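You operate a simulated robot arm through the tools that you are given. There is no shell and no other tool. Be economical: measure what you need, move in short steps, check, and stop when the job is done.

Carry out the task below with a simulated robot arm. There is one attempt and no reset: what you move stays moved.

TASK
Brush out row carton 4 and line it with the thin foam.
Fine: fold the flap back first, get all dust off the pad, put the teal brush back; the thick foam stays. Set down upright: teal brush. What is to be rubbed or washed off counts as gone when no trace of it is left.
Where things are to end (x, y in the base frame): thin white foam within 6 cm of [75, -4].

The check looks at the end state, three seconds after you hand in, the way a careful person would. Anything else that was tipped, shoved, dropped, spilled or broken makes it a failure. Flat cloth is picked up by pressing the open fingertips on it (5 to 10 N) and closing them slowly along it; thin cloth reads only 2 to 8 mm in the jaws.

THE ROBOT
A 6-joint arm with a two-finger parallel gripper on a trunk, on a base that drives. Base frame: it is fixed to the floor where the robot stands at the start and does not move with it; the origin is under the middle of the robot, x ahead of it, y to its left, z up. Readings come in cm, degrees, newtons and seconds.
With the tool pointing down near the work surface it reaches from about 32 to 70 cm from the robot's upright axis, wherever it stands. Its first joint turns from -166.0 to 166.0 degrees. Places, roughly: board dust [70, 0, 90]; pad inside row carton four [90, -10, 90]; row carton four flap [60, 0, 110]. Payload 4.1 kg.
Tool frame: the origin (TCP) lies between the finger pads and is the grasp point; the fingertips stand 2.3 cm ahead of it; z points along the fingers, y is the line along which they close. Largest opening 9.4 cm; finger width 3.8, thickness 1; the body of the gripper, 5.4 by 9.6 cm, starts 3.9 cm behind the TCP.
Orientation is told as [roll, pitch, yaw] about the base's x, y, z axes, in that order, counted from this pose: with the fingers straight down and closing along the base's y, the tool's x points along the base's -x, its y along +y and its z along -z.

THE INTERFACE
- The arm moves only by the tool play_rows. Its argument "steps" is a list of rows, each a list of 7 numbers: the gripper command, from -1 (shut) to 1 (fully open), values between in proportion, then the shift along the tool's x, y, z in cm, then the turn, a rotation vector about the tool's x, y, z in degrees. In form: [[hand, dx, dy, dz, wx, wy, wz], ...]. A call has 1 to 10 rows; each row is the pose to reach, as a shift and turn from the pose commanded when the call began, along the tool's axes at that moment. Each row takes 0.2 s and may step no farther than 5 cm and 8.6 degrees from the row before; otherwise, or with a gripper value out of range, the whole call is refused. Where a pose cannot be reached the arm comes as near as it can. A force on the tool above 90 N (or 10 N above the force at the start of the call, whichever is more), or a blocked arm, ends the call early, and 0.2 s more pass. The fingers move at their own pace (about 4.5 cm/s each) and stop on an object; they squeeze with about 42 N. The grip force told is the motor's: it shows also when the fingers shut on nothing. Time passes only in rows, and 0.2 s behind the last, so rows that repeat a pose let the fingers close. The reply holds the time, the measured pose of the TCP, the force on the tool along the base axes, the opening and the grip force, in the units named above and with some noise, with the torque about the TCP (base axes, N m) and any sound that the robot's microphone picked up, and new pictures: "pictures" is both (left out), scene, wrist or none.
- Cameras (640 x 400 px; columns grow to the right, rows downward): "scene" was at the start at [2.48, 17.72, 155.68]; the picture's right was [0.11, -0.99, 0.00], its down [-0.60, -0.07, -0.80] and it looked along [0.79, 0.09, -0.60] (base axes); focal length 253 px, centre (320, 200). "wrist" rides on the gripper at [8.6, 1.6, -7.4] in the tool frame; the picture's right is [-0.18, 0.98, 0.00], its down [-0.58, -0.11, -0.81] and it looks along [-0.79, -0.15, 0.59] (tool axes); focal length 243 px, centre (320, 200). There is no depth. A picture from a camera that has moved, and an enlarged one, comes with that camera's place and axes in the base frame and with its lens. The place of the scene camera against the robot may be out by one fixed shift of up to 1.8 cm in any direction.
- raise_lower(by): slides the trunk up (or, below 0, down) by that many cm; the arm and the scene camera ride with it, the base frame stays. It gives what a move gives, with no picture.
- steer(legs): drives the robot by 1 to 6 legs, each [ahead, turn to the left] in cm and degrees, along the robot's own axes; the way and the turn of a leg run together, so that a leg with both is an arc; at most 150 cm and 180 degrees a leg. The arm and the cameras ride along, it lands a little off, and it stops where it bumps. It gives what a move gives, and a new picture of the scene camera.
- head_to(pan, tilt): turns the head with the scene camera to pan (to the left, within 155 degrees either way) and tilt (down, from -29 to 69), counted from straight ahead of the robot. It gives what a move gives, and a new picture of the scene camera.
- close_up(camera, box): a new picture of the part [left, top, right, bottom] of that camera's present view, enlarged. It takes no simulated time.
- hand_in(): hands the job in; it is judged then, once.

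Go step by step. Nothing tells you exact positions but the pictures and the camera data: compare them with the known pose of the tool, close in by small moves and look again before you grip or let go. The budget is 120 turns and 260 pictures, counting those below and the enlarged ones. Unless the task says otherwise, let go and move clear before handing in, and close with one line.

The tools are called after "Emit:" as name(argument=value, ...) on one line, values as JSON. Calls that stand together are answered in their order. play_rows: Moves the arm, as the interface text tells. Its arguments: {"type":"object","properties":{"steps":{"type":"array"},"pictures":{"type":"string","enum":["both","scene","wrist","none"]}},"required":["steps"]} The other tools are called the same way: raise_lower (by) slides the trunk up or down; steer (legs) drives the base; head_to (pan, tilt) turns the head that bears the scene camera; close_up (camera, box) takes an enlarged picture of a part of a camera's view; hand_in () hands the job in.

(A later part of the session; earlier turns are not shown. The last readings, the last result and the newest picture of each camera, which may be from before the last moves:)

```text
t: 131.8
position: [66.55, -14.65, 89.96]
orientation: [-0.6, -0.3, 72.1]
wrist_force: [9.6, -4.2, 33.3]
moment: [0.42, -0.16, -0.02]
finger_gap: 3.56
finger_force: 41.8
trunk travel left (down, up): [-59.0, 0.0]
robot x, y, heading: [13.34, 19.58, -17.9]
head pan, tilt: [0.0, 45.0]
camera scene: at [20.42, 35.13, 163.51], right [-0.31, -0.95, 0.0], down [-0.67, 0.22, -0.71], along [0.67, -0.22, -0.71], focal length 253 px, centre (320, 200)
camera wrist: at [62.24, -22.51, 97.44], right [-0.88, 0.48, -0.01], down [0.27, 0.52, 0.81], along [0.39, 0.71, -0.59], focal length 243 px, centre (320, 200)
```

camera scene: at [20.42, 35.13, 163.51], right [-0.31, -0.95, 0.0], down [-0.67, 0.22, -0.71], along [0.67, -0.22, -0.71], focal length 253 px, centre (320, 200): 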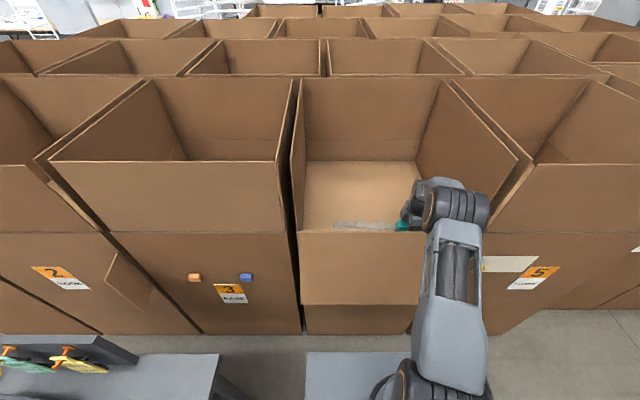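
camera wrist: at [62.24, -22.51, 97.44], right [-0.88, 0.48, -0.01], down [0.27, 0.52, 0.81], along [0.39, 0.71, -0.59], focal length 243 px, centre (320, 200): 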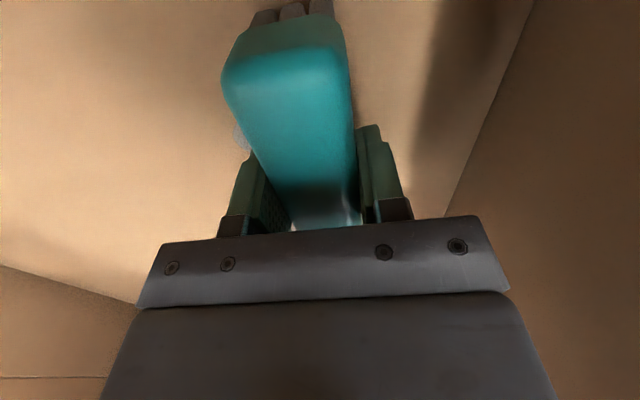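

Emit:
play_rows(steps=[[-1, 0, -3.5, 0, 0, 0, 0], [-1, 0, -7, 0, 0, 0, 0], [-1, 0, -3.5, 0, 0, 0, 0], [-1, 0, 0, 0, 0, 0, 0], [-1, 0, -3.5, 0, 0, 0, 0], [-1, 0, -7, 0, 0, 0, 0], [-1, 0, -3.5, 0, 0, 0, 0], [-1, 0, 0, 0, 0, 0, 0], [-1, 0, -3.5, 0, 0, 0, 0], [-1, 0, -7, 0, 0, 0, 0]])

Emit:
close_up(camera="scene", box=[290, 160, 450, 260])

```text
t: 134.0
position: [72.78, -16.62, 90.08]
orientation: [-0.4, -0.3, 72.0]
wrist_force: [-4.4, -0.3, 24.7]
moment: [-0.08, 0.37, 0.04]
finger_gap: 3.52
finger_force: 41.8
trunk travel left (down, up): [-59.0, 0.0]
robot x, y, heading: [13.32, 19.95, -18.2]
head pan, tilt: [0.0, 45.0]
camera scene: at [20.22, 35.18, 163.52], right [-0.31, -0.95, 0.0], down [-0.67, 0.22, -0.71], along [0.67, -0.22, -0.71], focal length 253 px, centre (320, 200)
camera wrist: at [68.51, -24.43, 97.46], right [-0.88, 0.48, -0.01], down [0.28, 0.52, 0.81], along [0.39, 0.71, -0.59], focal length 243 px, centre (320, 200)
```

scene: 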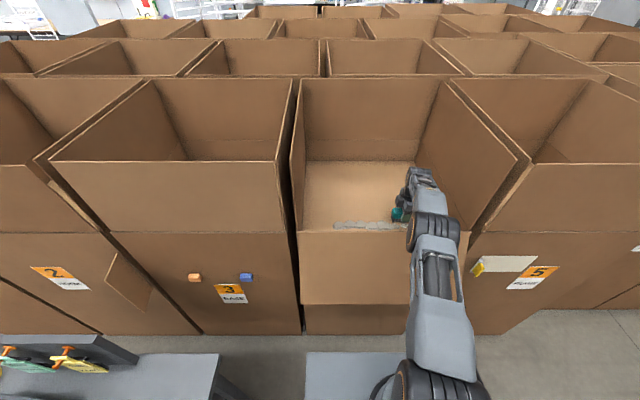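
wrist: 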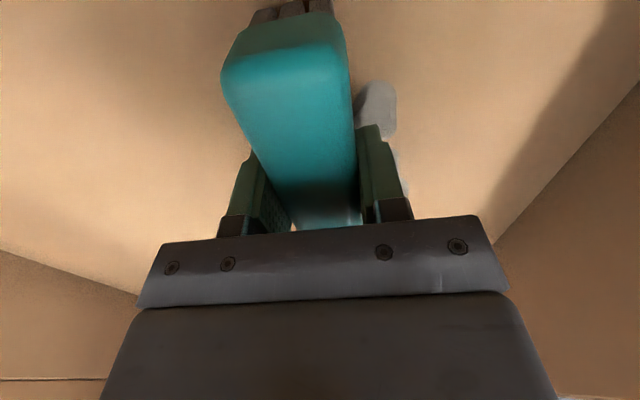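

```text
4.00 times, centred on (370, 210) of scene
camera zoom: at [20.22, 35.18, 163.52], right [-0.31, -0.95, 0.0], down [-0.67, 0.22, -0.71], along [0.67, -0.22, -0.71], focal length 1012 px, centre (120, 160)
```

zoom: 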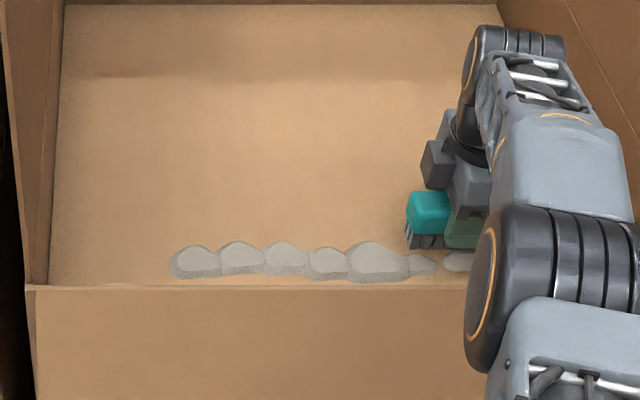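

Blobs are shrinking with each pass. I'll scrub with full-contact oscillations centred on the strip.

Emit:
play_rows(steps=[[-1, 0, 4.9, 0, 0, 0, 0], [-1, 0, 0, 0, 0, 0, 0], [-1, 0, 4.9, 0, 0, 0, 0], [-1, 0, 0, 0, 0, 0, 0], [-1, 0, 4.9, 0, 0, 0, 0], [-1, 0, 0, 0, 0, 0, 0], [-1, 0, 4.9, 0, 0, 0, 0], [-1, 0, 0, 0, 0, 0, 0], [-1, 0, 4.9, 0, 0, 0, 0], [-1, 0, 0, 0, 0, 0, 0]], pictures="none")

Emit:
close_up(camera="scene", box=[290, 160, 450, 260])

```text
t: 136.2
position: [72.85, -16.75, 89.53]
orientation: [0.0, -0.6, 72.1]
wrist_force: [-4.3, 2.6, 9.5]
moment: [0.57, -0.01, 0.21]
finger_gap: 3.54
finger_force: 42.1
trunk travel left (down, up): [-59.0, 0.0]
robot x, y, heading: [13.57, 19.9, -18.1]
head pan, tilt: [0.0, 45.0]
```

```text
4.00 times, centred on (370, 210) of scene
camera zoom: at [20.47, 35.04, 163.51], right [-0.31, -0.95, 0.0], down [-0.67, 0.22, -0.71], along [0.67, -0.22, -0.71], focal length 1012 px, centre (120, 160)
```

zoom: 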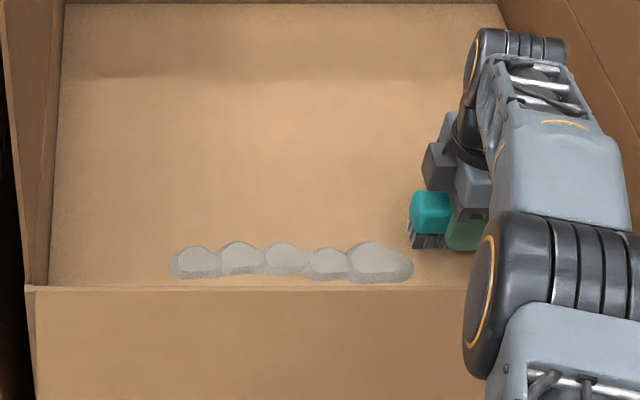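

Two blobs are entirely gone. Shifting 11 cm along the strip and scrubbing on.

Emit:
play_rows(steps=[[-1, -4.5, 1, 0, 0, 0, 0], [-1, -9, 2, 0, 0, 0, 0], [-1, -11, 4.9, 0, 0, 0, 0], [-1, -11, 0, 0, 0, 0, 0], [-1, -11, 4.9, 0, 0, 0, 0], [-1, -11, 0, 0, 0, 0, 0], [-1, -11, 4.9, 0, 0, 0, 0], [-1, -11, 0, 0, 0, 0, 0], [-1, -11, 4.9, 0, 0, 0, 0], [-1, -11, 0, 0, 0, 0, 0]], pictures="wrist")

Emit:
close_up(camera="scene", box=[290, 160, 450, 260])

```text
t: 138.4
position: [76.15, -6.16, 89.61]
orientation: [0.2, -0.4, 72.1]
wrist_force: [0.3, 0.6, -1.6]
moment: [0.0, -0.03, 0.0]
finger_gap: 3.56
finger_force: 42.1
trunk travel left (down, up): [-59.0, 0.0]
robot x, y, heading: [13.52, 19.84, -18.0]
head pan, tilt: [0.0, 45.0]
camera wrist: at [72.05, -13.94, 97.05], right [-0.88, 0.48, 0.0], down [0.28, 0.51, 0.81], along [0.39, 0.71, -0.59], focal length 243 px, centre (320, 200)
```

wrist: 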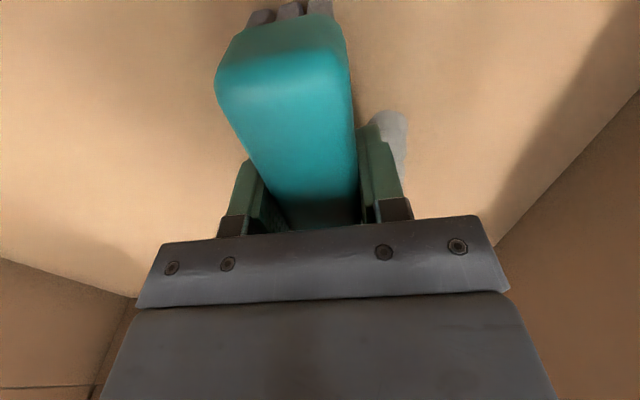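

```text
4.00 times, centred on (370, 210) of scene
camera zoom: at [20.51, 35.03, 163.51], right [-0.31, -0.95, 0.0], down [-0.67, 0.22, -0.71], along [0.67, -0.22, -0.71], focal length 1012 px, centre (120, 160)
```

zoom: 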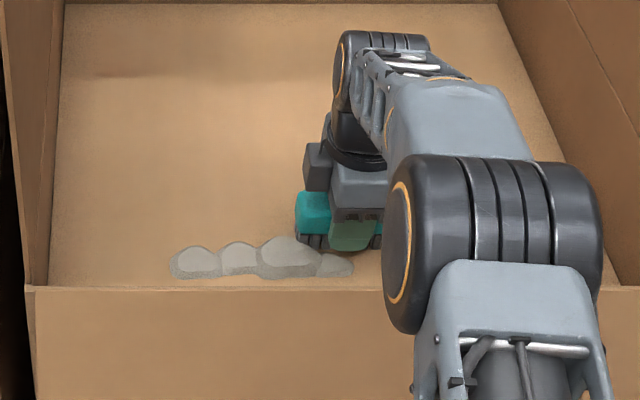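

Emit:
play_rows(steps=[[-1, 0, 4.9, 0.5, 0, 0, 0], [-1, 0, 0, 0.7, 0, 0, 0], [-1, 0, 4.9, 0.7, 0, 0, 0], [-1, 0, 0, 0.7, 0, 0, 0], [-1, 0, 4.9, 0.7, 0, 0, 0], [-1, 0, 0, 0.7, 0, 0, 0], [-1, 0, 4.9, 0.7, 0, 0, 0], [-1, 0, 0, 0.7, 0, 0, 0], [-1, 0, 4.9, 0.7, 0, 0, 0], [-1, 0, 0, 0.7, 0, 0, 0]], pictures="none")

Emit:
close_up(camera="scene", box=[290, 160, 450, 260])

```text
t: 140.6
position: [76.27, -6.46, 89.49]
orientation: [-0.9, -0.5, 72.0]
wrist_force: [-0.3, -1.1, 38.8]
moment: [0.18, 0.45, 0.0]
finger_gap: 3.54
finger_force: 42.1
trunk travel left (down, up): [-59.0, 0.0]
robot x, y, heading: [13.37, 19.92, -18.2]
head pan, tilt: [0.0, 45.0]
```

```text
4.00 times, centred on (370, 210) of scene
camera zoom: at [20.06, 35.22, 163.53], right [-0.31, -0.95, 0.0], down [-0.67, 0.22, -0.71], along [0.67, -0.22, -0.7], focal length 1012 px, centre (120, 160)
```

zoom: 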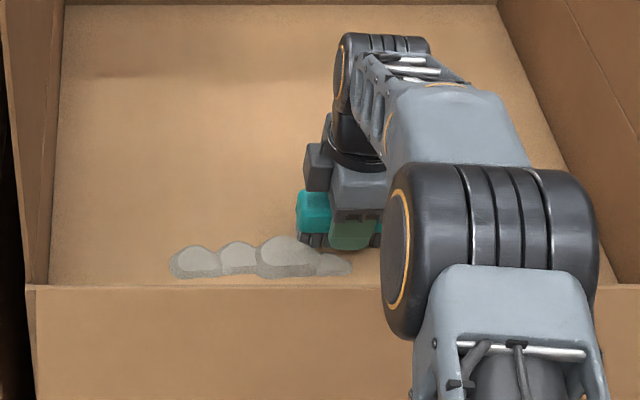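

Emit:
play_rows(steps=[[-1, 0, 4.9, -0.4, 0, 0, 0], [-1, 0, 0, -0.4, 0, 0, 0], [-1, 0, 4.9, -0.4, 0, 0, 0], [-1, 0, 0, -0.4, 0, 0, 0], [-1, 0, 4.9, -0.4, 0, 0, 0], [-1, 0, 0, -0.4, 0, 0, 0], [-1, 0, 4.9, -0.4, 0, 0, 0], [-1, 0, 0, -0.4, 0, 0, 0], [-1, 0, 4.9, -0.4, 0, 0, 0], [-1, 0, 0, -0.4, 0, 0, 0]], pictures="none")

Emit:
close_up(camera="scene", box=[290, 160, 450, 260])

```text
t: 142.8
position: [76.2, -6.23, 89.65]
orientation: [-0.5, -0.3, 72.1]
wrist_force: [4.9, -1.8, 15.3]
moment: [-0.13, 0.07, -0.02]
finger_gap: 3.59
finger_force: 42.1
trunk travel left (down, up): [-59.0, 0.0]
robot x, y, heading: [13.74, 19.82, -17.9]
head pan, tilt: [0.0, 45.0]
```

```text
4.00 times, centred on (370, 210) of scene
camera zoom: at [20.35, 35.1, 163.51], right [-0.31, -0.95, 0.0], down [-0.67, 0.22, -0.71], along [0.67, -0.22, -0.71], focal length 1012 px, centre (120, 160)
```

zoom: 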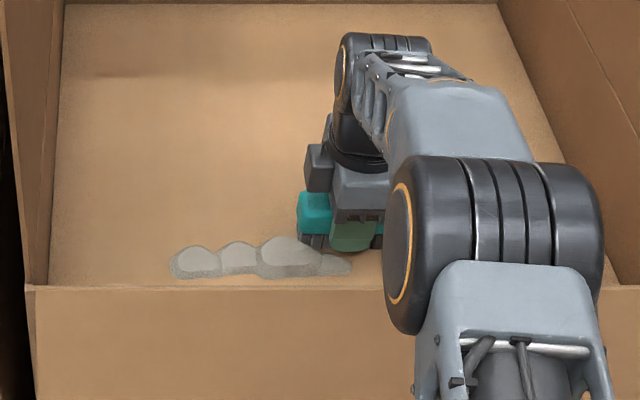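

Emit:
play_rows(steps=[[-1, 0, 4, 0, 0, 0, 0], [-1, 0, 7, 0, 0, 0, 0], [-1, 0, 2.2, 0, 0, 0, 0], [-1, 0, 7, 0, 0, 0, 0], [-1, 0, 2.2, 0, 0, 0, 0], [-1, 0, 7, 0, 0, 0, 0], [-1, 0, 2.2, 0, 0, 0, 0], [-1, 0, 7, 0, 0, 0, 0], [-1, 0, 2.2, 0, 0, 0, 0], [-1, 0, 0, 0, 0, 0, 0]], pictures="none")

Emit:
close_up(camera="scene", box=[290, 160, 450, 260])

```text
t: 145.0
position: [76.35, -6.13, 89.55]
orientation: [-0.2, -0.3, 71.9]
wrist_force: [-3.6, 0.3, 16.2]
moment: [-0.06, 0.07, -0.03]
finger_gap: 3.56
finger_force: 42.0
trunk travel left (down, up): [-59.0, 0.0]
robot x, y, heading: [13.88, 19.77, -17.9]
head pan, tilt: [0.0, 45.0]
```

```text
4.00 times, centred on (370, 210) of scene
camera zoom: at [20.34, 35.1, 163.5], right [-0.31, -0.95, 0.0], down [-0.67, 0.22, -0.71], along [0.67, -0.22, -0.71], focal length 1012 px, centre (120, 160)
```

zoom: 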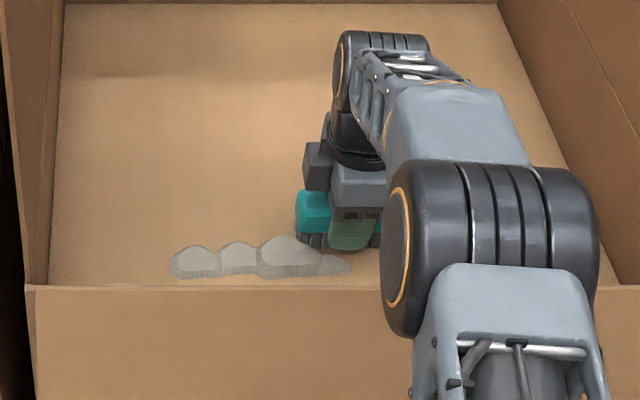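

Emit:
play_rows(steps=[[-1, 0, -1, -1, 0, 0, 0]], pictures="wrist")

```text
t: 145.4
position: [77.27, -6.54, 90.3]
orientation: [0.2, -0.6, 72.0]
wrist_force: [0.3, 0.4, -0.9]
moment: [-0.01, 0.0, 0.05]
finger_gap: 3.55
finger_force: 41.9
trunk travel left (down, up): [-59.0, 0.0]
robot x, y, heading: [13.5, 19.53, -18.0]
head pan, tilt: [0.0, 45.0]
camera wrist: at [73.09, -14.36, 97.68], right [-0.88, 0.48, 0.0], down [0.28, 0.51, 0.81], along [0.39, 0.71, -0.59], focal length 243 px, centre (320, 200)
```

wrist: 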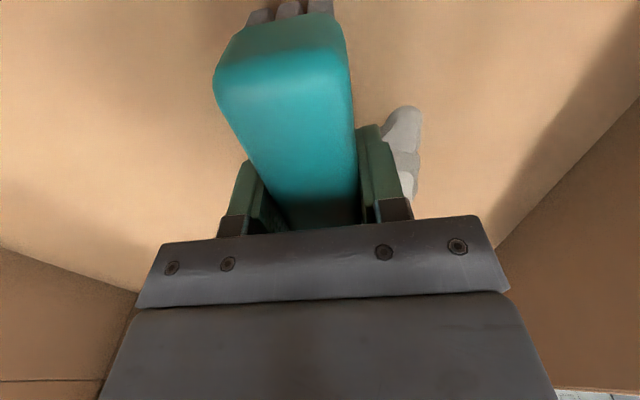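

Emit:
play_rows(steps=[[-1, -4.5, 1.5, 0.6, 0, 0, 0], [-1, -4.5, 4, 1.1, 0, 0, 0], [-1, -4.5, 6.8, 1.1, 0, 0, 0], [-1, -4.5, 2.6, 1.1, 0, 0, 0], [-1, -4.5, 6.8, 1.1, 0, 0, 0], [-1, -4.5, 2.6, 1.1, 0, 0, 0], [-1, -4.5, 6.8, 1.1, 0, 0, 0], [-1, -4.5, 2.6, 1.1, 0, 0, 0], [-1, -4.5, 6.8, 1.1, 0, 0, 0], [-1, -4.5, 2.6, 1.1, 0, 0, 0]], pictures="none")

Emit:
play_rows(steps=[[-1, 0, 4.2, 0, 0, 0, 0], [-1, 0, 0, 0, 0, 0, 0], [-1, 0, 4.2, 0, 0, 0, 0], [-1, 0, 0, 0, 0, 0, 0], [-1, 0, 4.2, 0, 0, 0, 0], [-1, 0, 0, 0, 0, 0, 0], [-1, 0, 4.2, 0, 0, 0, 0], [-1, 0, 0, 0, 0, 0, 0], [-1, 0, 4.2, 0, 0, 0, 0], [-1, 0, 0, 0, 0, 0, 0]], pictures="none")

Emit:
close_up(camera="scene", box=[290, 160, 450, 260])

```text
t: 147.6
position: [76.18, -1.58, 89.46]
orientation: [-0.2, -0.4, 72.1]
wrist_force: [4.3, -1.2, 10.0]
moment: [-0.06, -0.05, -0.03]
finger_gap: 3.54
finger_force: 42.4
trunk travel left (down, up): [-59.0, 0.0]
robot x, y, heading: [13.57, 19.84, -17.8]
head pan, tilt: [0.0, 45.0]
```

```text
t: 149.8
position: [76.27, -1.43, 89.57]
orientation: [-0.2, -0.4, 71.9]
wrist_force: [2.2, -0.9, 12.6]
moment: [-0.02, -0.01, 0.03]
finger_gap: 3.56
finger_force: 41.8
trunk travel left (down, up): [-59.0, 0.0]
robot x, y, heading: [13.25, 20.18, -17.8]
head pan, tilt: [0.0, 45.0]
```

```text
4.00 times, centred on (370, 210) of scene
camera zoom: at [20.35, 35.09, 163.51], right [-0.31, -0.95, 0.0], down [-0.67, 0.22, -0.71], along [0.67, -0.22, -0.71], focal length 1012 px, centre (120, 160)
```

zoom: 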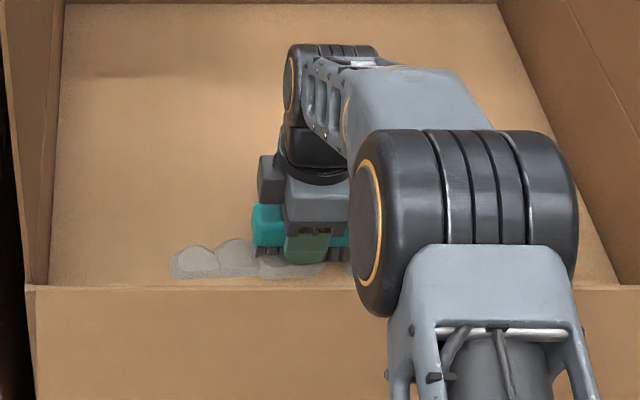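

Emit:
play_rows(steps=[[-1, -1, 4.2, 0, 0, 0, 0], [-1, -2, 0, 0, 0, 0, 0], [-1, -2, 4.2, 0, 0, 0, 0], [-1, -2, 0, 0, 0, 0, 0], [-1, -2, 4.2, 0, 0, 0, 0], [-1, -2, 0, 0, 0, 0, 0], [-1, -2, 4.2, 0, 0, 0, 0], [-1, -2, 0, 0, 0, 0, 0], [-1, -2, 4.2, 0, 0, 0, 0], [-1, -2, 0, 0, 0, 0, 0]], pictures="none")

Emit:
play_rows(steps=[[-1, 0, 4.2, 0, 0, 0, 0], [-1, 0, 0, 0, 0, 0, 0], [-1, 0, 4.2, 0, 0, 0, 0], [-1, 0, 0, 0, 0, 0, 0], [-1, 0, 4.2, 0, 0, 0, 0], [-1, 0, 0, 0, 0, 0, 0], [-1, 0, 4.2, 0, 0, 0, 0], [-1, 0, 0, 0, 0, 0, 0], [-1, 0, 4.2, 0, 0, 0, 0], [-1, 0, 0, 0, 0, 0, 0]], pictures="wrist")

Emit:
close_up(camera="scene", box=[290, 160, 450, 260])

```text
t: 152.0
position: [76.73, 0.67, 89.52]
orientation: [-0.3, -0.5, 72.1]
wrist_force: [2.0, -0.5, 16.7]
moment: [0.02, 0.11, 0.01]
finger_gap: 3.55
finger_force: 41.7
trunk travel left (down, up): [-59.0, 0.0]
robot x, y, heading: [13.67, 19.66, -18.0]
head pan, tilt: [0.0, 45.0]
```

```text
t: 154.2
position: [76.77, 0.61, 89.65]
orientation: [-0.3, -0.5, 72.0]
wrist_force: [1.1, -0.4, 19.0]
moment: [0.12, 0.07, -0.03]
finger_gap: 3.52
finger_force: 41.9
trunk travel left (down, up): [-59.0, 0.0]
robot x, y, heading: [13.15, 19.33, -17.9]
head pan, tilt: [0.0, 45.0]
camera wrist: at [72.45, -7.27, 97.01], right [-0.88, 0.48, 0.0], down [0.28, 0.51, 0.81], along [0.39, 0.71, -0.58], focal length 243 px, centre (320, 200)
```

wrist: 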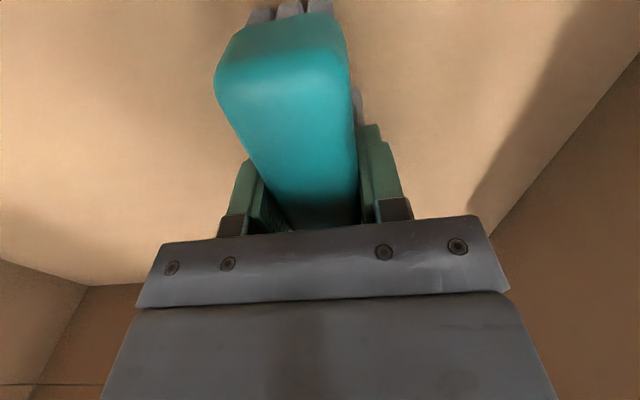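

```text
4.00 times, centred on (370, 210) of scene
camera zoom: at [20.26, 35.12, 163.52], right [-0.31, -0.95, 0.0], down [-0.67, 0.22, -0.71], along [0.67, -0.22, -0.71], focal length 1012 px, centre (120, 160)
```

zoom: 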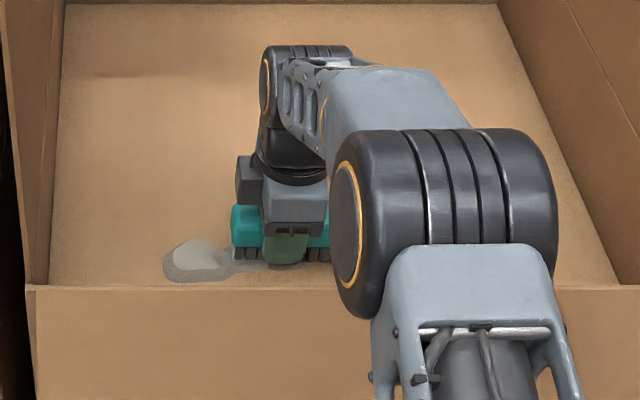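

Emit:
play_rows(steps=[[-1, -3.5, 2, 0, 0, 0, 0], [-1, -7, 4.5, 0, 0, 0, 0], [-1, -7, 0.5, 0, 0, 0, 0], [-1, -7, 4.7, 0, 0, 0, 0], [-1, -7, 0.5, 0, 0, 0, 0], [-1, -7, 4.7, 0, 0, 0, 0], [-1, -7, 0.5, 0, 0, 0, 0], [-1, -7, 4.7, 0, 0, 0, 0], [-1, -7, 0.5, 0, 0, 0, 0], [-1, -7, 0.5, 0, 0, 0, 0]], pictures="none")

Emit:
play_rows(steps=[[-1, 0, 4.4, 0, 0, 0, 0], [-1, 0, 0, 0, 0, 0, 0], [-1, 0, 4.4, 0, 0, 0, 0], [-1, 0, 0, 0, 0, 0, 0], [-1, 0, 4.4, 0, 0, 0, 0], [-1, 0, 0, 0, 0, 0, 0], [-1, 0, 4.4, 0, 0, 0, 0], [-1, 0, 0, 0, 0, 0, 0], [-1, 0, 4.4, 0, 0, 0, 0], [-1, 0, 0, 0, 0, 0, 0]], pictures="none")

Emit:
close_up(camera="scene", box=[290, 160, 450, 260])

```text
t: 156.4
position: [78.65, 7.2, 89.71]
orientation: [-0.1, -0.6, 72.0]
wrist_force: [0.7, 2.0, 12.1]
moment: [0.16, -0.11, -0.03]
finger_gap: 3.55
finger_force: 42.1
trunk travel left (down, up): [-59.0, 0.0]
robot x, y, heading: [13.2, 20.0, -17.9]
head pan, tilt: [0.0, 45.0]
```

```text
t: 158.6
position: [78.38, 7.28, 89.58]
orientation: [-0.2, -0.4, 71.9]
wrist_force: [1.2, 0.9, 15.0]
moment: [0.14, -0.01, -0.04]
finger_gap: 3.55
finger_force: 42.4
trunk travel left (down, up): [-59.0, 0.0]
robot x, y, heading: [13.65, 20.03, -18.3]
head pan, tilt: [0.0, 45.0]
```

```text
4.00 times, centred on (370, 210) of scene
camera zoom: at [20.29, 35.1, 163.51], right [-0.31, -0.95, 0.0], down [-0.67, 0.22, -0.71], along [0.67, -0.22, -0.71], focal length 1012 px, centre (120, 160)
```

zoom: 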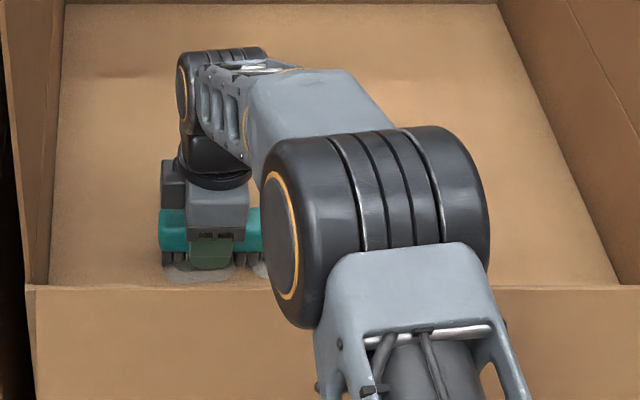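

Emit:
play_rows(steps=[[-1, 0, 3, 0, 0, 0, 0], [-1, 0, 6.5, 0, 0, 0, 0], [-1, 0, 2, 0, 0, 0, 0], [-1, 0, 6.5, 0, 0, 0, 0], [-1, 0, 2, 0, 0, 0, 0], [-1, 0, 6.5, 0, 0, 0, 0], [-1, 0, 2, 0, 0, 0, 0], [-1, 0, 6.5, 0, 0, 0, 0], [-1, 0, 2, 0, 0, 0, 0], [-1, 0, -0.5, 0, 0, 0, 0]], pictures="none")

Emit:
play_rows(steps=[[-1, 0, 3, 0, 0, 0, 0], [-1, 0, 6.5, 0, 0, 0, 0], [-1, 0, 2, 0, 0, 0, 0], [-1, 0, 6.5, 0, 0, 0, 0], [-1, 0, 2, 0, 0, 0, 0], [-1, 0, 6.5, 0, 0, 0, 0], [-1, 0, 2, 0, 0, 0, 0], [-1, 0, 6.5, 0, 0, 0, 0], [-1, 0, 2, 0, 0, 0, 0], [-1, 0, -0.5, 0, 0, 0, 0]], pictures="wrist")

Emit:
close_up(camera="scene", box=[290, 160, 450, 260])

```text
t: 160.8
position: [78.85, 7.2, 89.64]
orientation: [-0.1, -0.5, 71.9]
wrist_force: [-4.4, 1.7, 19.4]
moment: [0.15, 0.13, 0.0]
finger_gap: 3.54
finger_force: 42.0
trunk travel left (down, up): [-59.0, 0.0]
robot x, y, heading: [13.28, 19.58, -18.1]
head pan, tilt: [0.0, 45.0]
```

```text
t: 163.0
position: [79.18, 6.92, 89.72]
orientation: [-0.2, -0.5, 72.0]
wrist_force: [-5.9, 2.4, 21.9]
moment: [0.17, 0.19, 0.03]
finger_gap: 3.59
finger_force: 41.3
trunk travel left (down, up): [-59.0, 0.0]
robot x, y, heading: [13.49, 19.65, -17.8]
head pan, tilt: [0.0, 45.0]
camera wrist: at [74.94, -0.75, 97.06], right [-0.88, 0.48, 0.0], down [0.28, 0.51, 0.81], along [0.39, 0.71, -0.58], focal length 243 px, centre (320, 200)
```

wrist: 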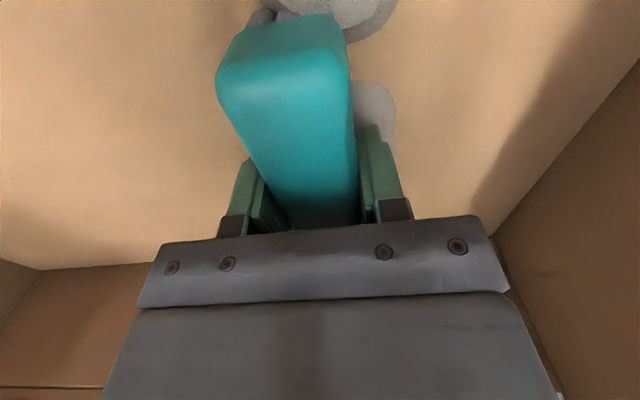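

```text
4.00 times, centred on (370, 210) of scene
camera zoom: at [20.21, 35.1, 163.53], right [-0.31, -0.95, 0.0], down [-0.67, 0.22, -0.71], along [0.67, -0.22, -0.71], focal length 1012 px, centre (120, 160)
```

zoom: 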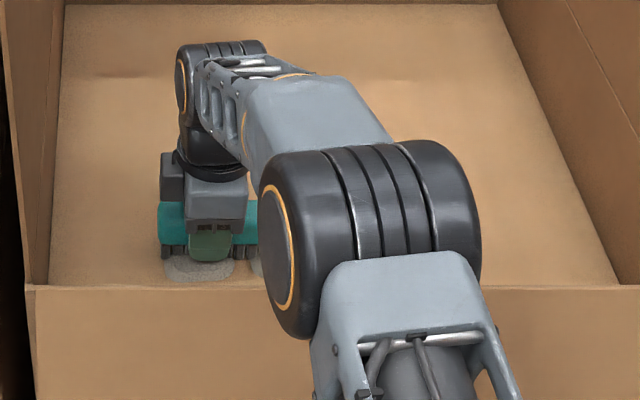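

Emit:
play_rows(steps=[[-1, 1.5, 2.5, 0, 0, 0, 0], [-1, 1.5, 6, 0, 0, 0, 0], [-1, 1.5, 1.8, 0, 0, 0, 0], [-1, 1.5, 6, 0, 0, 0, 0], [-1, 1.5, 1.8, 0, 0, 0, 0], [-1, 1.5, 6, 0, 0, 0, 0], [-1, 1.5, 1.8, 0, 0, 0, 0], [-1, 1.5, 6, 0, 0, 0, 0], [-1, 1.5, 1.8, 0, 0, 0, 0], [-1, 1.5, 6, 0, 0, 0, 0]], pictures="none")

Emit:
play_rows(steps=[[-1, 2, -3, 0, 0, 0, 0], [-1, 4, 0.5, 0, 0, 0, 0], [-1, 4, -4, 0, 0, 0, 0], [-1, 4, 0.5, 0, 0, 0, 0], [-1, 4, -4, 0, 0, 0, 0], [-1, 4, 0.5, 0, 0, 0, 0], [-1, 4, -4, 0, 0, 0, 0], [-1, 4, 0.5, 0, 0, 0, 0], [-1, 4, -4, 0, 0, 0, 0], [-1, 4, -6.5, 0, 0, 0, 0]], pictures="wrist")

Emit:
close_up(camera="scene", box=[290, 160, 450, 260])

```text
t: 165.2
position: [73.4, 7.22, 89.61]
orientation: [-0.5, -0.5, 72.0]
wrist_force: [1.2, -2.2, 41.8]
moment: [-0.12, 0.38, 0.11]
finger_gap: 3.55
finger_force: 41.9
trunk travel left (down, up): [-59.0, 0.0]
robot x, y, heading: [13.73, 19.61, -17.9]
head pan, tilt: [0.0, 45.0]
```

```text
t: 167.4
position: [78.04, 1.61, 89.7]
orientation: [-0.3, -0.5, 72.1]
wrist_force: [-9.4, 3.8, 30.2]
moment: [0.19, 0.39, 0.02]
finger_gap: 3.54
finger_force: 41.7
trunk travel left (down, up): [-59.0, 0.0]
robot x, y, heading: [13.61, 19.67, -18.0]
head pan, tilt: [0.0, 45.0]
camera wrist: at [73.76, -6.13, 97.07], right [-0.88, 0.48, 0.0], down [0.28, 0.51, 0.81], along [0.39, 0.71, -0.58], focal length 243 px, centre (320, 200)
```

wrist: 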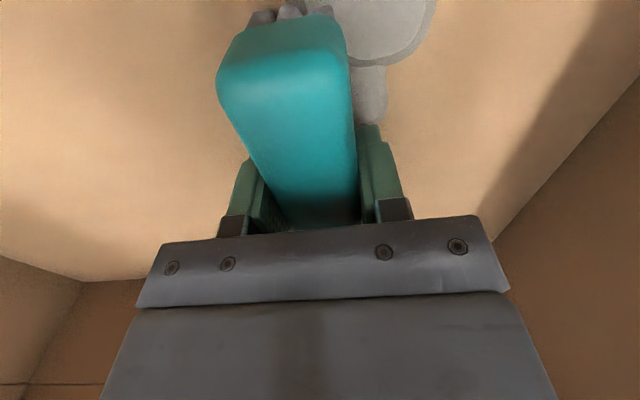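

```text
4.00 times, centred on (370, 210) of scene
camera zoom: at [20.1, 35.16, 163.52], right [-0.31, -0.95, 0.0], down [-0.67, 0.22, -0.71], along [0.67, -0.22, -0.7], focal length 1012 px, centre (120, 160)
```

zoom: 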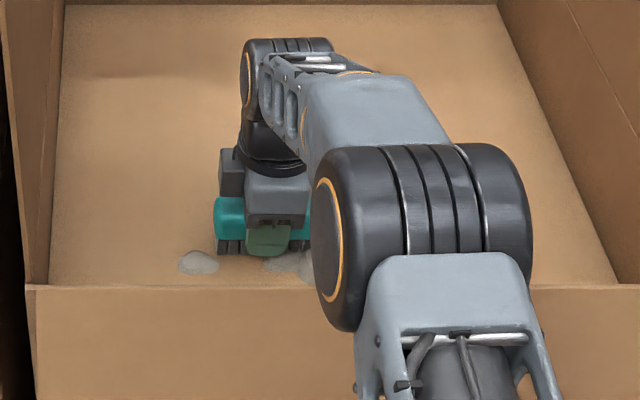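

Emit:
play_rows(steps=[[-1, 3, 2, 0, 0, 0, 0], [-1, 4.5, 5.8, 0, 0, 0, 0], [-1, 4.5, 1.4, 0, 0, 0, 0], [-1, 4.5, 5.8, 0, 0, 0, 0], [-1, 4.5, 1.4, 0, 0, 0, 0], [-1, 4.5, 5.8, 0, 0, 0, 0], [-1, 4.5, 1.4, 0, 0, 0, 0], [-1, 4.5, 5.8, 0, 0, 0, 0], [-1, 4.5, 1.4, 0, 0, 0, 0], [-1, 4.5, 5.8, 0, 0, 0, 0]], pictures="none")

Emit:
play_rows(steps=[[-1, 0, -4.4, 0, 0, 0, 0], [-1, 0, 0, 0, 0, 0, 0], [-1, 0, -4.4, 0, 0, 0, 0], [-1, 0, 0, 0, 0, 0, 0], [-1, 0, -4.4, 0, 0, 0, 0], [-1, 0, 0, 0, 0, 0, 0], [-1, 0, -4.4, 0, 0, 0, 0], [-1, 0, 0, 0, 0, 0, 0], [-1, 0, -4.4, 0, 0, 0, 0], [-1, 0, -7, 0, 0, 0, 0]], pictures="wrist")

Emit:
close_up(camera="scene", box=[290, 160, 450, 260])

```text
t: 169.6
position: [71.34, -0.86, 89.79]
orientation: [-0.2, -0.5, 72.0]
wrist_force: [-0.7, -0.5, 36.1]
moment: [-0.04, 0.22, 0.02]
finger_gap: 3.57
finger_force: 42.2
trunk travel left (down, up): [-59.0, 0.0]
robot x, y, heading: [13.65, 20.09, -18.0]
head pan, tilt: [0.0, 45.0]
```

```text
t: 171.8
position: [77.77, -3.25, 89.72]
orientation: [-0.3, -0.3, 72.0]
wrist_force: [-6.4, 1.7, 24.5]
moment: [0.13, 0.22, 0.04]
finger_gap: 3.57
finger_force: 42.3
trunk travel left (down, up): [-59.0, 0.0]
robot x, y, heading: [13.46, 19.83, -17.9]
head pan, tilt: [0.0, 45.0]
camera wrist: at [73.54, -11.0, 97.07], right [-0.88, 0.48, 0.0], down [0.28, 0.51, 0.81], along [0.39, 0.71, -0.58], focal length 243 px, centre (320, 200)
```

wrist: 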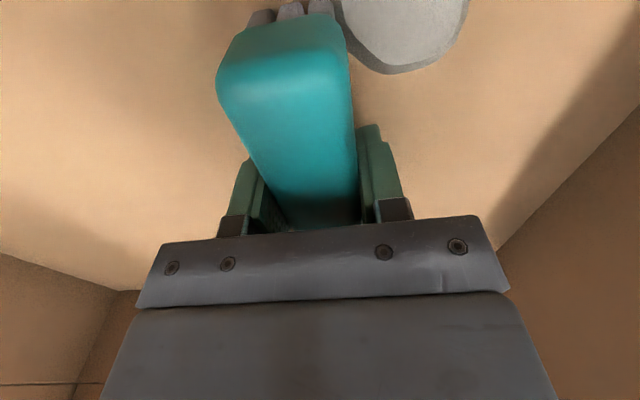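

```text
4.00 times, centred on (370, 210) of scene
camera zoom: at [20.19, 35.14, 163.51], right [-0.31, -0.95, 0.0], down [-0.67, 0.22, -0.71], along [0.67, -0.22, -0.71], focal length 1012 px, centre (120, 160)
```

zoom: 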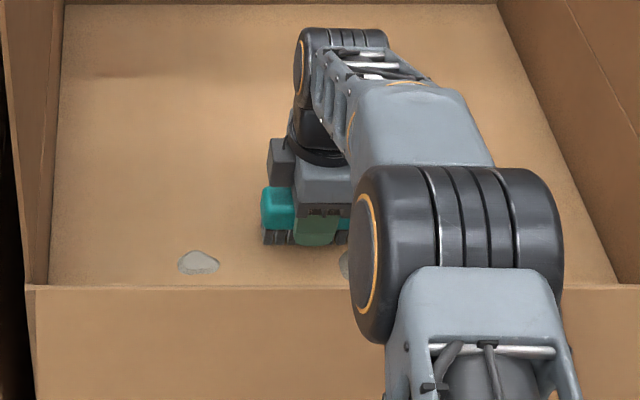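

Emit:
play_rows(steps=[[-1, 0, 0, -4, 0, 0, 0], [-1, 0, 0, -8, 0, 0, 0], [-1, 4, 0, -10, 0, 0, 0], [-1, 8, 0, -10, 0, 0, 0]])

```text
t: 172.8
position: [75.35, -10.93, 99.45]
orientation: [0.1, -0.5, 71.9]
wrist_force: [-0.3, -0.2, -0.8]
moment: [0.04, 0.0, 0.01]
finger_gap: 3.57
finger_force: 41.4
trunk travel left (down, up): [-59.0, 0.0]
robot x, y, heading: [13.39, 19.43, -17.9]
head pan, tilt: [0.0, 45.0]
camera scene: at [20.56, 34.92, 163.52], right [-0.31, -0.95, 0.0], down [-0.67, 0.22, -0.71], along [0.67, -0.22, -0.71], focal length 253 px, centre (320, 200)
camera wrist: at [71.21, -18.83, 106.85], right [-0.88, 0.48, 0.0], down [0.28, 0.51, 0.81], along [0.39, 0.71, -0.58], focal length 243 px, centre (320, 200)
```

scene: 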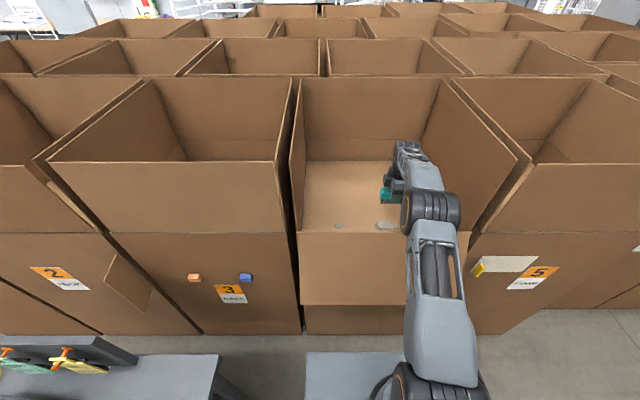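
wrist: 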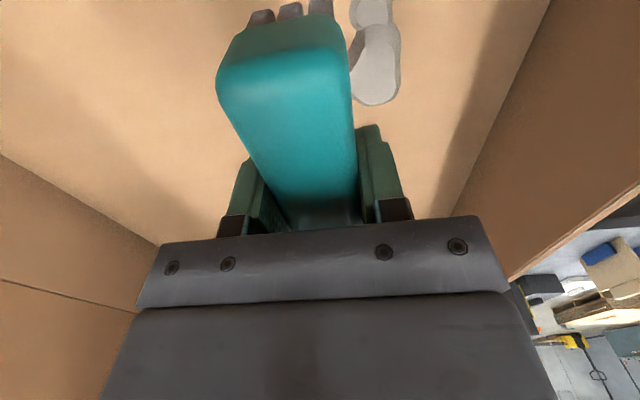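

Roughly 60% is gone; the rest gathered into two neighbouring piles. I'll centre the brush on them and scrub.

Emit:
play_rows(steps=[[-1, 0.5, 0, 4.5, 0, 0, 0], [-1, 0.5, 1, 8.5, 0, 0, 0], [-1, 0.5, 3, 10, 0, 0, 0], [-1, 0.5, 6.8, 10, 0, 0, 0], [-1, 0.5, 2.3, 10, 0, 0, 0], [-1, 0.5, 6.8, 10, 0, 0, 0], [-1, 0.5, 2.3, 10, 0, 0, 0], [-1, 0.5, 6.8, 10, 0, 0, 0], [-1, 0.5, 2.3, 10, 0, 0, 0], [-1, 0.5, 6.8, 10, 0, 0, 0]], pictures="none")

Emit:
play_rows(steps=[[-1, 0, -4.5, 0, 0, 0, 0], [-1, 0, 0, 0, 0, 0, 0], [-1, 0, -4.5, 0, 0, 0, 0], [-1, 0, 0, 0, 0, 0, 0], [-1, 0, -4.5, 0, 0, 0, 0], [-1, 0, 0, 0, 0, 0, 0], [-1, 0, -4.5, 0, 0, 0, 0], [-1, 0, 0, 0, 0, 0, 0], [-1, 0, -4.5, 0, 0, 0, 0], [-1, 0, 0, 0, 0, 0, 0]], pictures="none")

Emit:
play_rows(steps=[[-1, 0, -4.5, 0, 0, 0, 0], [-1, 0, 0, 0, 0, 0, 0], [-1, 0, -4.5, 0, 0, 0, 0], [-1, 0, 0, 0, 0, 0, 0], [-1, 0, -4.5, 0, 0, 0, 0], [-1, 0, -4.5, -3, 0, 0, 0], [-1, 0, -4.5, -8, 0, 0, 0], [-1, 3, -4.5, -10, 0, 0, 0]])

```text
t: 175.0
position: [68.79, -9.29, 89.76]
orientation: [-0.3, -0.4, 72.1]
wrist_force: [-1.3, 0.5, 37.6]
moment: [0.14, 0.19, -0.03]
finger_gap: 3.53
finger_force: 42.0
trunk travel left (down, up): [-59.0, 0.0]
robot x, y, heading: [13.26, 19.85, -18.0]
head pan, tilt: [0.0, 45.0]
```

```text
t: 177.2
position: [68.9, -9.22, 89.74]
orientation: [-0.7, -0.3, 72.1]
wrist_force: [3.2, 0.4, 43.9]
moment: [0.23, 0.3, -0.03]
finger_gap: 3.56
finger_force: 41.7
trunk travel left (down, up): [-59.0, 0.0]
robot x, y, heading: [13.51, 19.71, -18.1]
head pan, tilt: [0.0, 45.0]
```

```text
t: 179.0
position: [72.01, -13.75, 99.12]
orientation: [0.2, -0.5, 72.0]
wrist_force: [-0.2, -0.4, -1.3]
moment: [-0.02, -0.02, -0.03]
finger_gap: 3.55
finger_force: 41.9
trunk travel left (down, up): [-59.0, 0.0]
robot x, y, heading: [13.57, 19.6, -18.0]
head pan, tilt: [0.0, 45.0]
camera scene: at [20.55, 34.96, 163.5], right [-0.31, -0.95, 0.0], down [-0.67, 0.22, -0.71], along [0.67, -0.22, -0.71], focal length 253 px, centre (320, 200)
camera wrist: at [67.79, -21.53, 106.45], right [-0.88, 0.48, 0.0], down [0.28, 0.51, 0.81], along [0.39, 0.71, -0.59], focal length 243 px, centre (320, 200)
```

scene: 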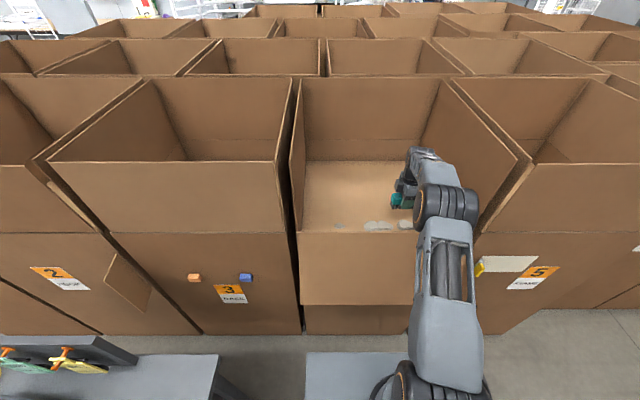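
wrist: 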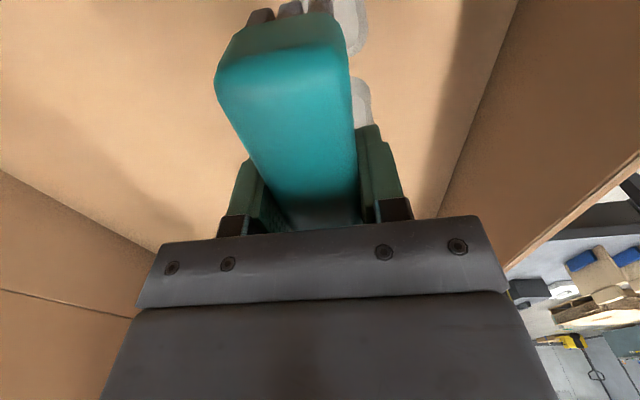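

Emit:
close_up(camera="scene", box=[290, 160, 450, 260])

```text
4.00 times, centred on (370, 210) of scene
camera zoom: at [20.55, 34.96, 163.5], right [-0.31, -0.95, 0.0], down [-0.67, 0.22, -0.71], along [0.67, -0.22, -0.71], focal length 1012 px, centre (120, 160)
```

zoom: 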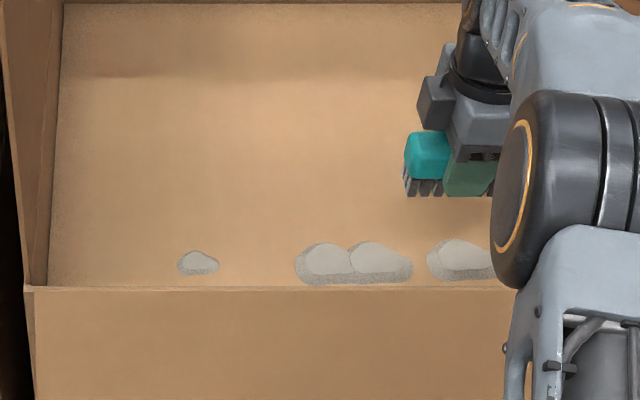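

The oscillation just pushes dust to neighbouring spots, so I'll plow it instead: brush across the strip (camera inside), one continuous sweep along the strip. First lift and rotate.

Emit:
play_rows(steps=[[-1, 0, 0, -4, 0, 0, 0], [-1, 1.5, 0, -7, 0, 0, -8], [-1, 3, 0.5, -7, 0, 0, -16], [-1, 4.5, 1, -7, 0, 0, -24], [-1, 6, 1.5, -7, 0, 0, -32], [-1, 7.5, 2, -7, 0, 0, -40], [-1, 9, 2, -7, 0, 0, -48], [-1, 10, 2, -7, 0, 0, -56], [-1, 10, 2, -7, 0, 0, -64], [-1, 10, 2, -7, 0, 0, -72]], pictures="none")

Emit:
play_rows(steps=[[-1, 0, 0, 0, 0, 0, -8], [-1, 0, 0, 0, 0, 0, -16], [-1, 0, 0, 0, 0, 0, -18]])

```text
t: 181.2
position: [67.13, -21.62, 106.7]
orientation: [-0.2, 0.3, 132.3]
wrist_force: [-9.3, 47.5, 8.0]
moment: [-4.93, -1.2, 1.37]
finger_gap: 3.59
finger_force: 42.0
out of reach, approached as far as the arm can: row 9, 10
trunk travel left (down, up): [-59.0, 0.0]
robot x, y, heading: [13.71, 19.88, -17.8]
head pan, tilt: [0.0, 45.0]
```

```text
t: 182.0
position: [67.22, -21.64, 106.7]
orientation: [-0.2, 0.3, 132.3]
wrist_force: [-5.1, 45.0, 12.2]
moment: [-5.0, -1.09, 1.58]
finger_gap: 3.6
finger_force: 41.6
out of reach, approached as far as the arm can: row 1, 2, 3
trunk travel left (down, up): [-59.0, 0.0]
robot x, y, heading: [13.43, 20.02, -17.7]
head pan, tilt: [0.0, 45.0]
camera scene: at [20.29, 36.02, 163.43], right [-0.3, -0.95, 0.01], down [-0.67, 0.21, -0.71], along [0.67, -0.22, -0.7], focal length 253 px, centre (320, 200)
camera wrist: at [71.83, -29.11, 114.11], right [-0.85, -0.53, 0.0], down [-0.31, 0.5, 0.81], along [-0.42, 0.69, -0.59], focal length 243 px, centre (320, 200)
```

scene: 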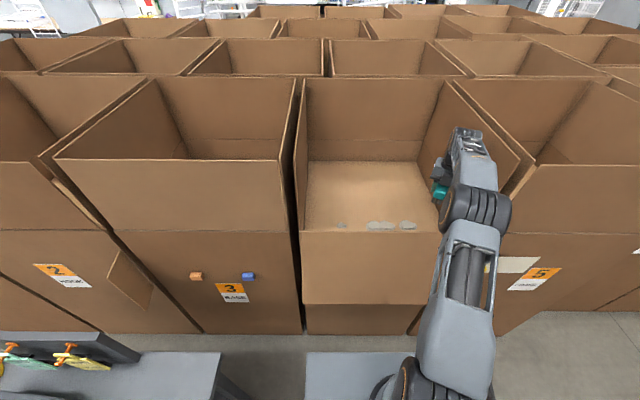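
wrist: 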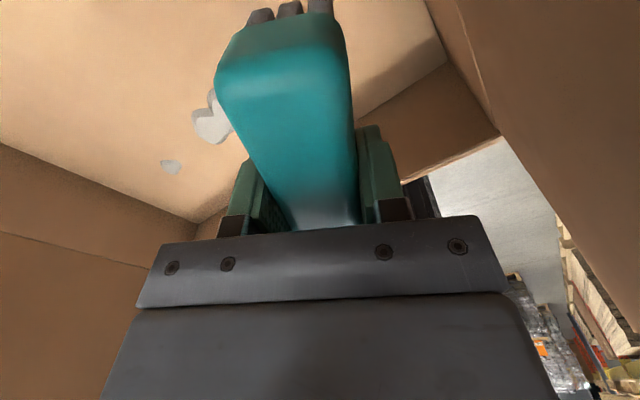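

Emit:
play_rows(steps=[[-1, -1, -1.7, 0, 0, 0, 0], [-1, -2, -4, 0, 0, 0, 8], [-1, -3, -7, 0, 0, 0, 16], [-1, -3, -7, 0, 0, 0, 24], [-1, -3, -7, 0, 0, 0, 32], [-1, -3, -7, 0, 0, 0, 40], [-1, -3, -7, 0, 0, 0, 48], [-1, -3, -7, 0, 0, 0, 56], [-1, -3, -7, 0, 0, 0, 64], [-1, -3, -7, 0, 0, 0, 72]], pictures="none")

Emit:
play_rows(steps=[[-1, 0, 0, 0, 0, 0, 8], [-1, 0, 0, 0, 0, 0, 16], [-1, 0, 0, 0, 0, 0, 24], [-1, 0, 0, 0, 0, 0, 32], [-1, 0, 0, 0, 0, 0, 40], [-1, 0, 0, 0, 0, 0, 48], [-1, 0, 0, 0, 0, 0, 56], [-1, 0, 0, 0, 0, 0, 64], [-1, 0, 0, 0, 0, 0, 72], [-1, 0, 0, 0, 0, 0, 78]])

```text
t: 184.2
position: [70.45, -15.51, 106.27]
orientation: [0.1, -0.4, 59.7]
wrist_force: [-0.6, 1.2, -0.7]
moment: [-0.01, 0.03, -0.01]
finger_gap: 3.56
finger_force: 42.4
trunk travel left (down, up): [-59.0, 0.0]
robot x, y, heading: [13.68, 19.6, -17.9]
head pan, tilt: [0.0, 45.0]
```

```text
t: 186.4
position: [70.32, -15.61, 106.22]
orientation: [0.4, 0.0, -18.1]
wrist_force: [0.1, -0.6, -1.1]
moment: [-0.01, -0.01, 0.0]
finger_gap: 3.56
finger_force: 42.2
trunk travel left (down, up): [-59.0, 0.0]
robot x, y, heading: [13.21, 19.88, -17.9]
head pan, tilt: [0.0, 45.0]
camera scene: at [20.59, 35.05, 163.51], right [-0.31, -0.95, 0.0], down [-0.67, 0.22, -0.71], along [0.67, -0.22, -0.71], focal length 253 px, centre (320, 200)
camera wrist: at [62.71, -11.28, 113.71], right [0.48, 0.88, 0.01], down [0.52, -0.29, 0.81], along [0.71, -0.38, -0.59], focal length 243 px, centre (320, 200)
```

scene: 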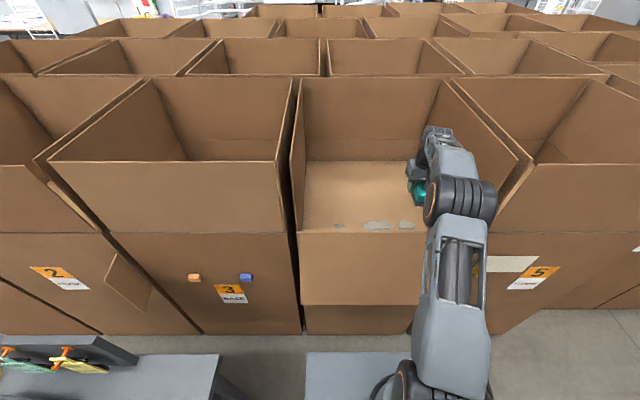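
wrist: 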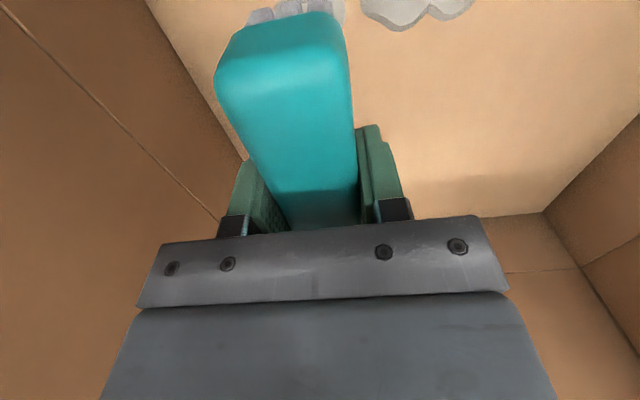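

Emit:
play_rows(steps=[[-1, -1.5, -3.5, 2, 0, 0, 0], [-1, -1.5, -7, 4, 0, 0, 0], [-1, -1.5, -7.7, 8.5, 0, 0, 0], [-1, -1.5, -7.7, 13, 0, 0, 0], [-1, -1.5, -7.7, 15, 0, 0, 0], [-1, -1.5, -7.7, 16.4, 0, 0, 0]], pictures="wrist")

```text
t: 187.8
position: [69.36, -23.08, 89.83]
orientation: [0.4, -0.1, -17.9]
wrist_force: [-0.8, -0.1, -0.6]
moment: [-0.04, 0.0, 0.01]
finger_gap: 3.56
finger_force: 42.5
trunk travel left (down, up): [-59.0, 0.0]
robot x, y, heading: [13.76, 19.88, -18.0]
head pan, tilt: [0.0, 45.0]
camera wrist: at [61.59, -18.82, 97.27], right [0.48, 0.88, 0.01], down [0.52, -0.29, 0.81], along [0.71, -0.38, -0.59], focal length 243 px, centre (320, 200)
```

wrist: 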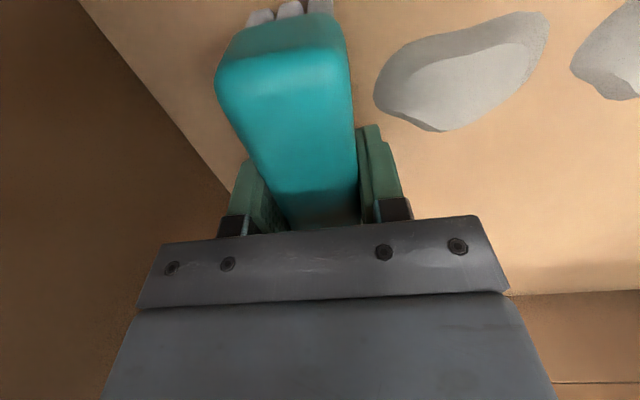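

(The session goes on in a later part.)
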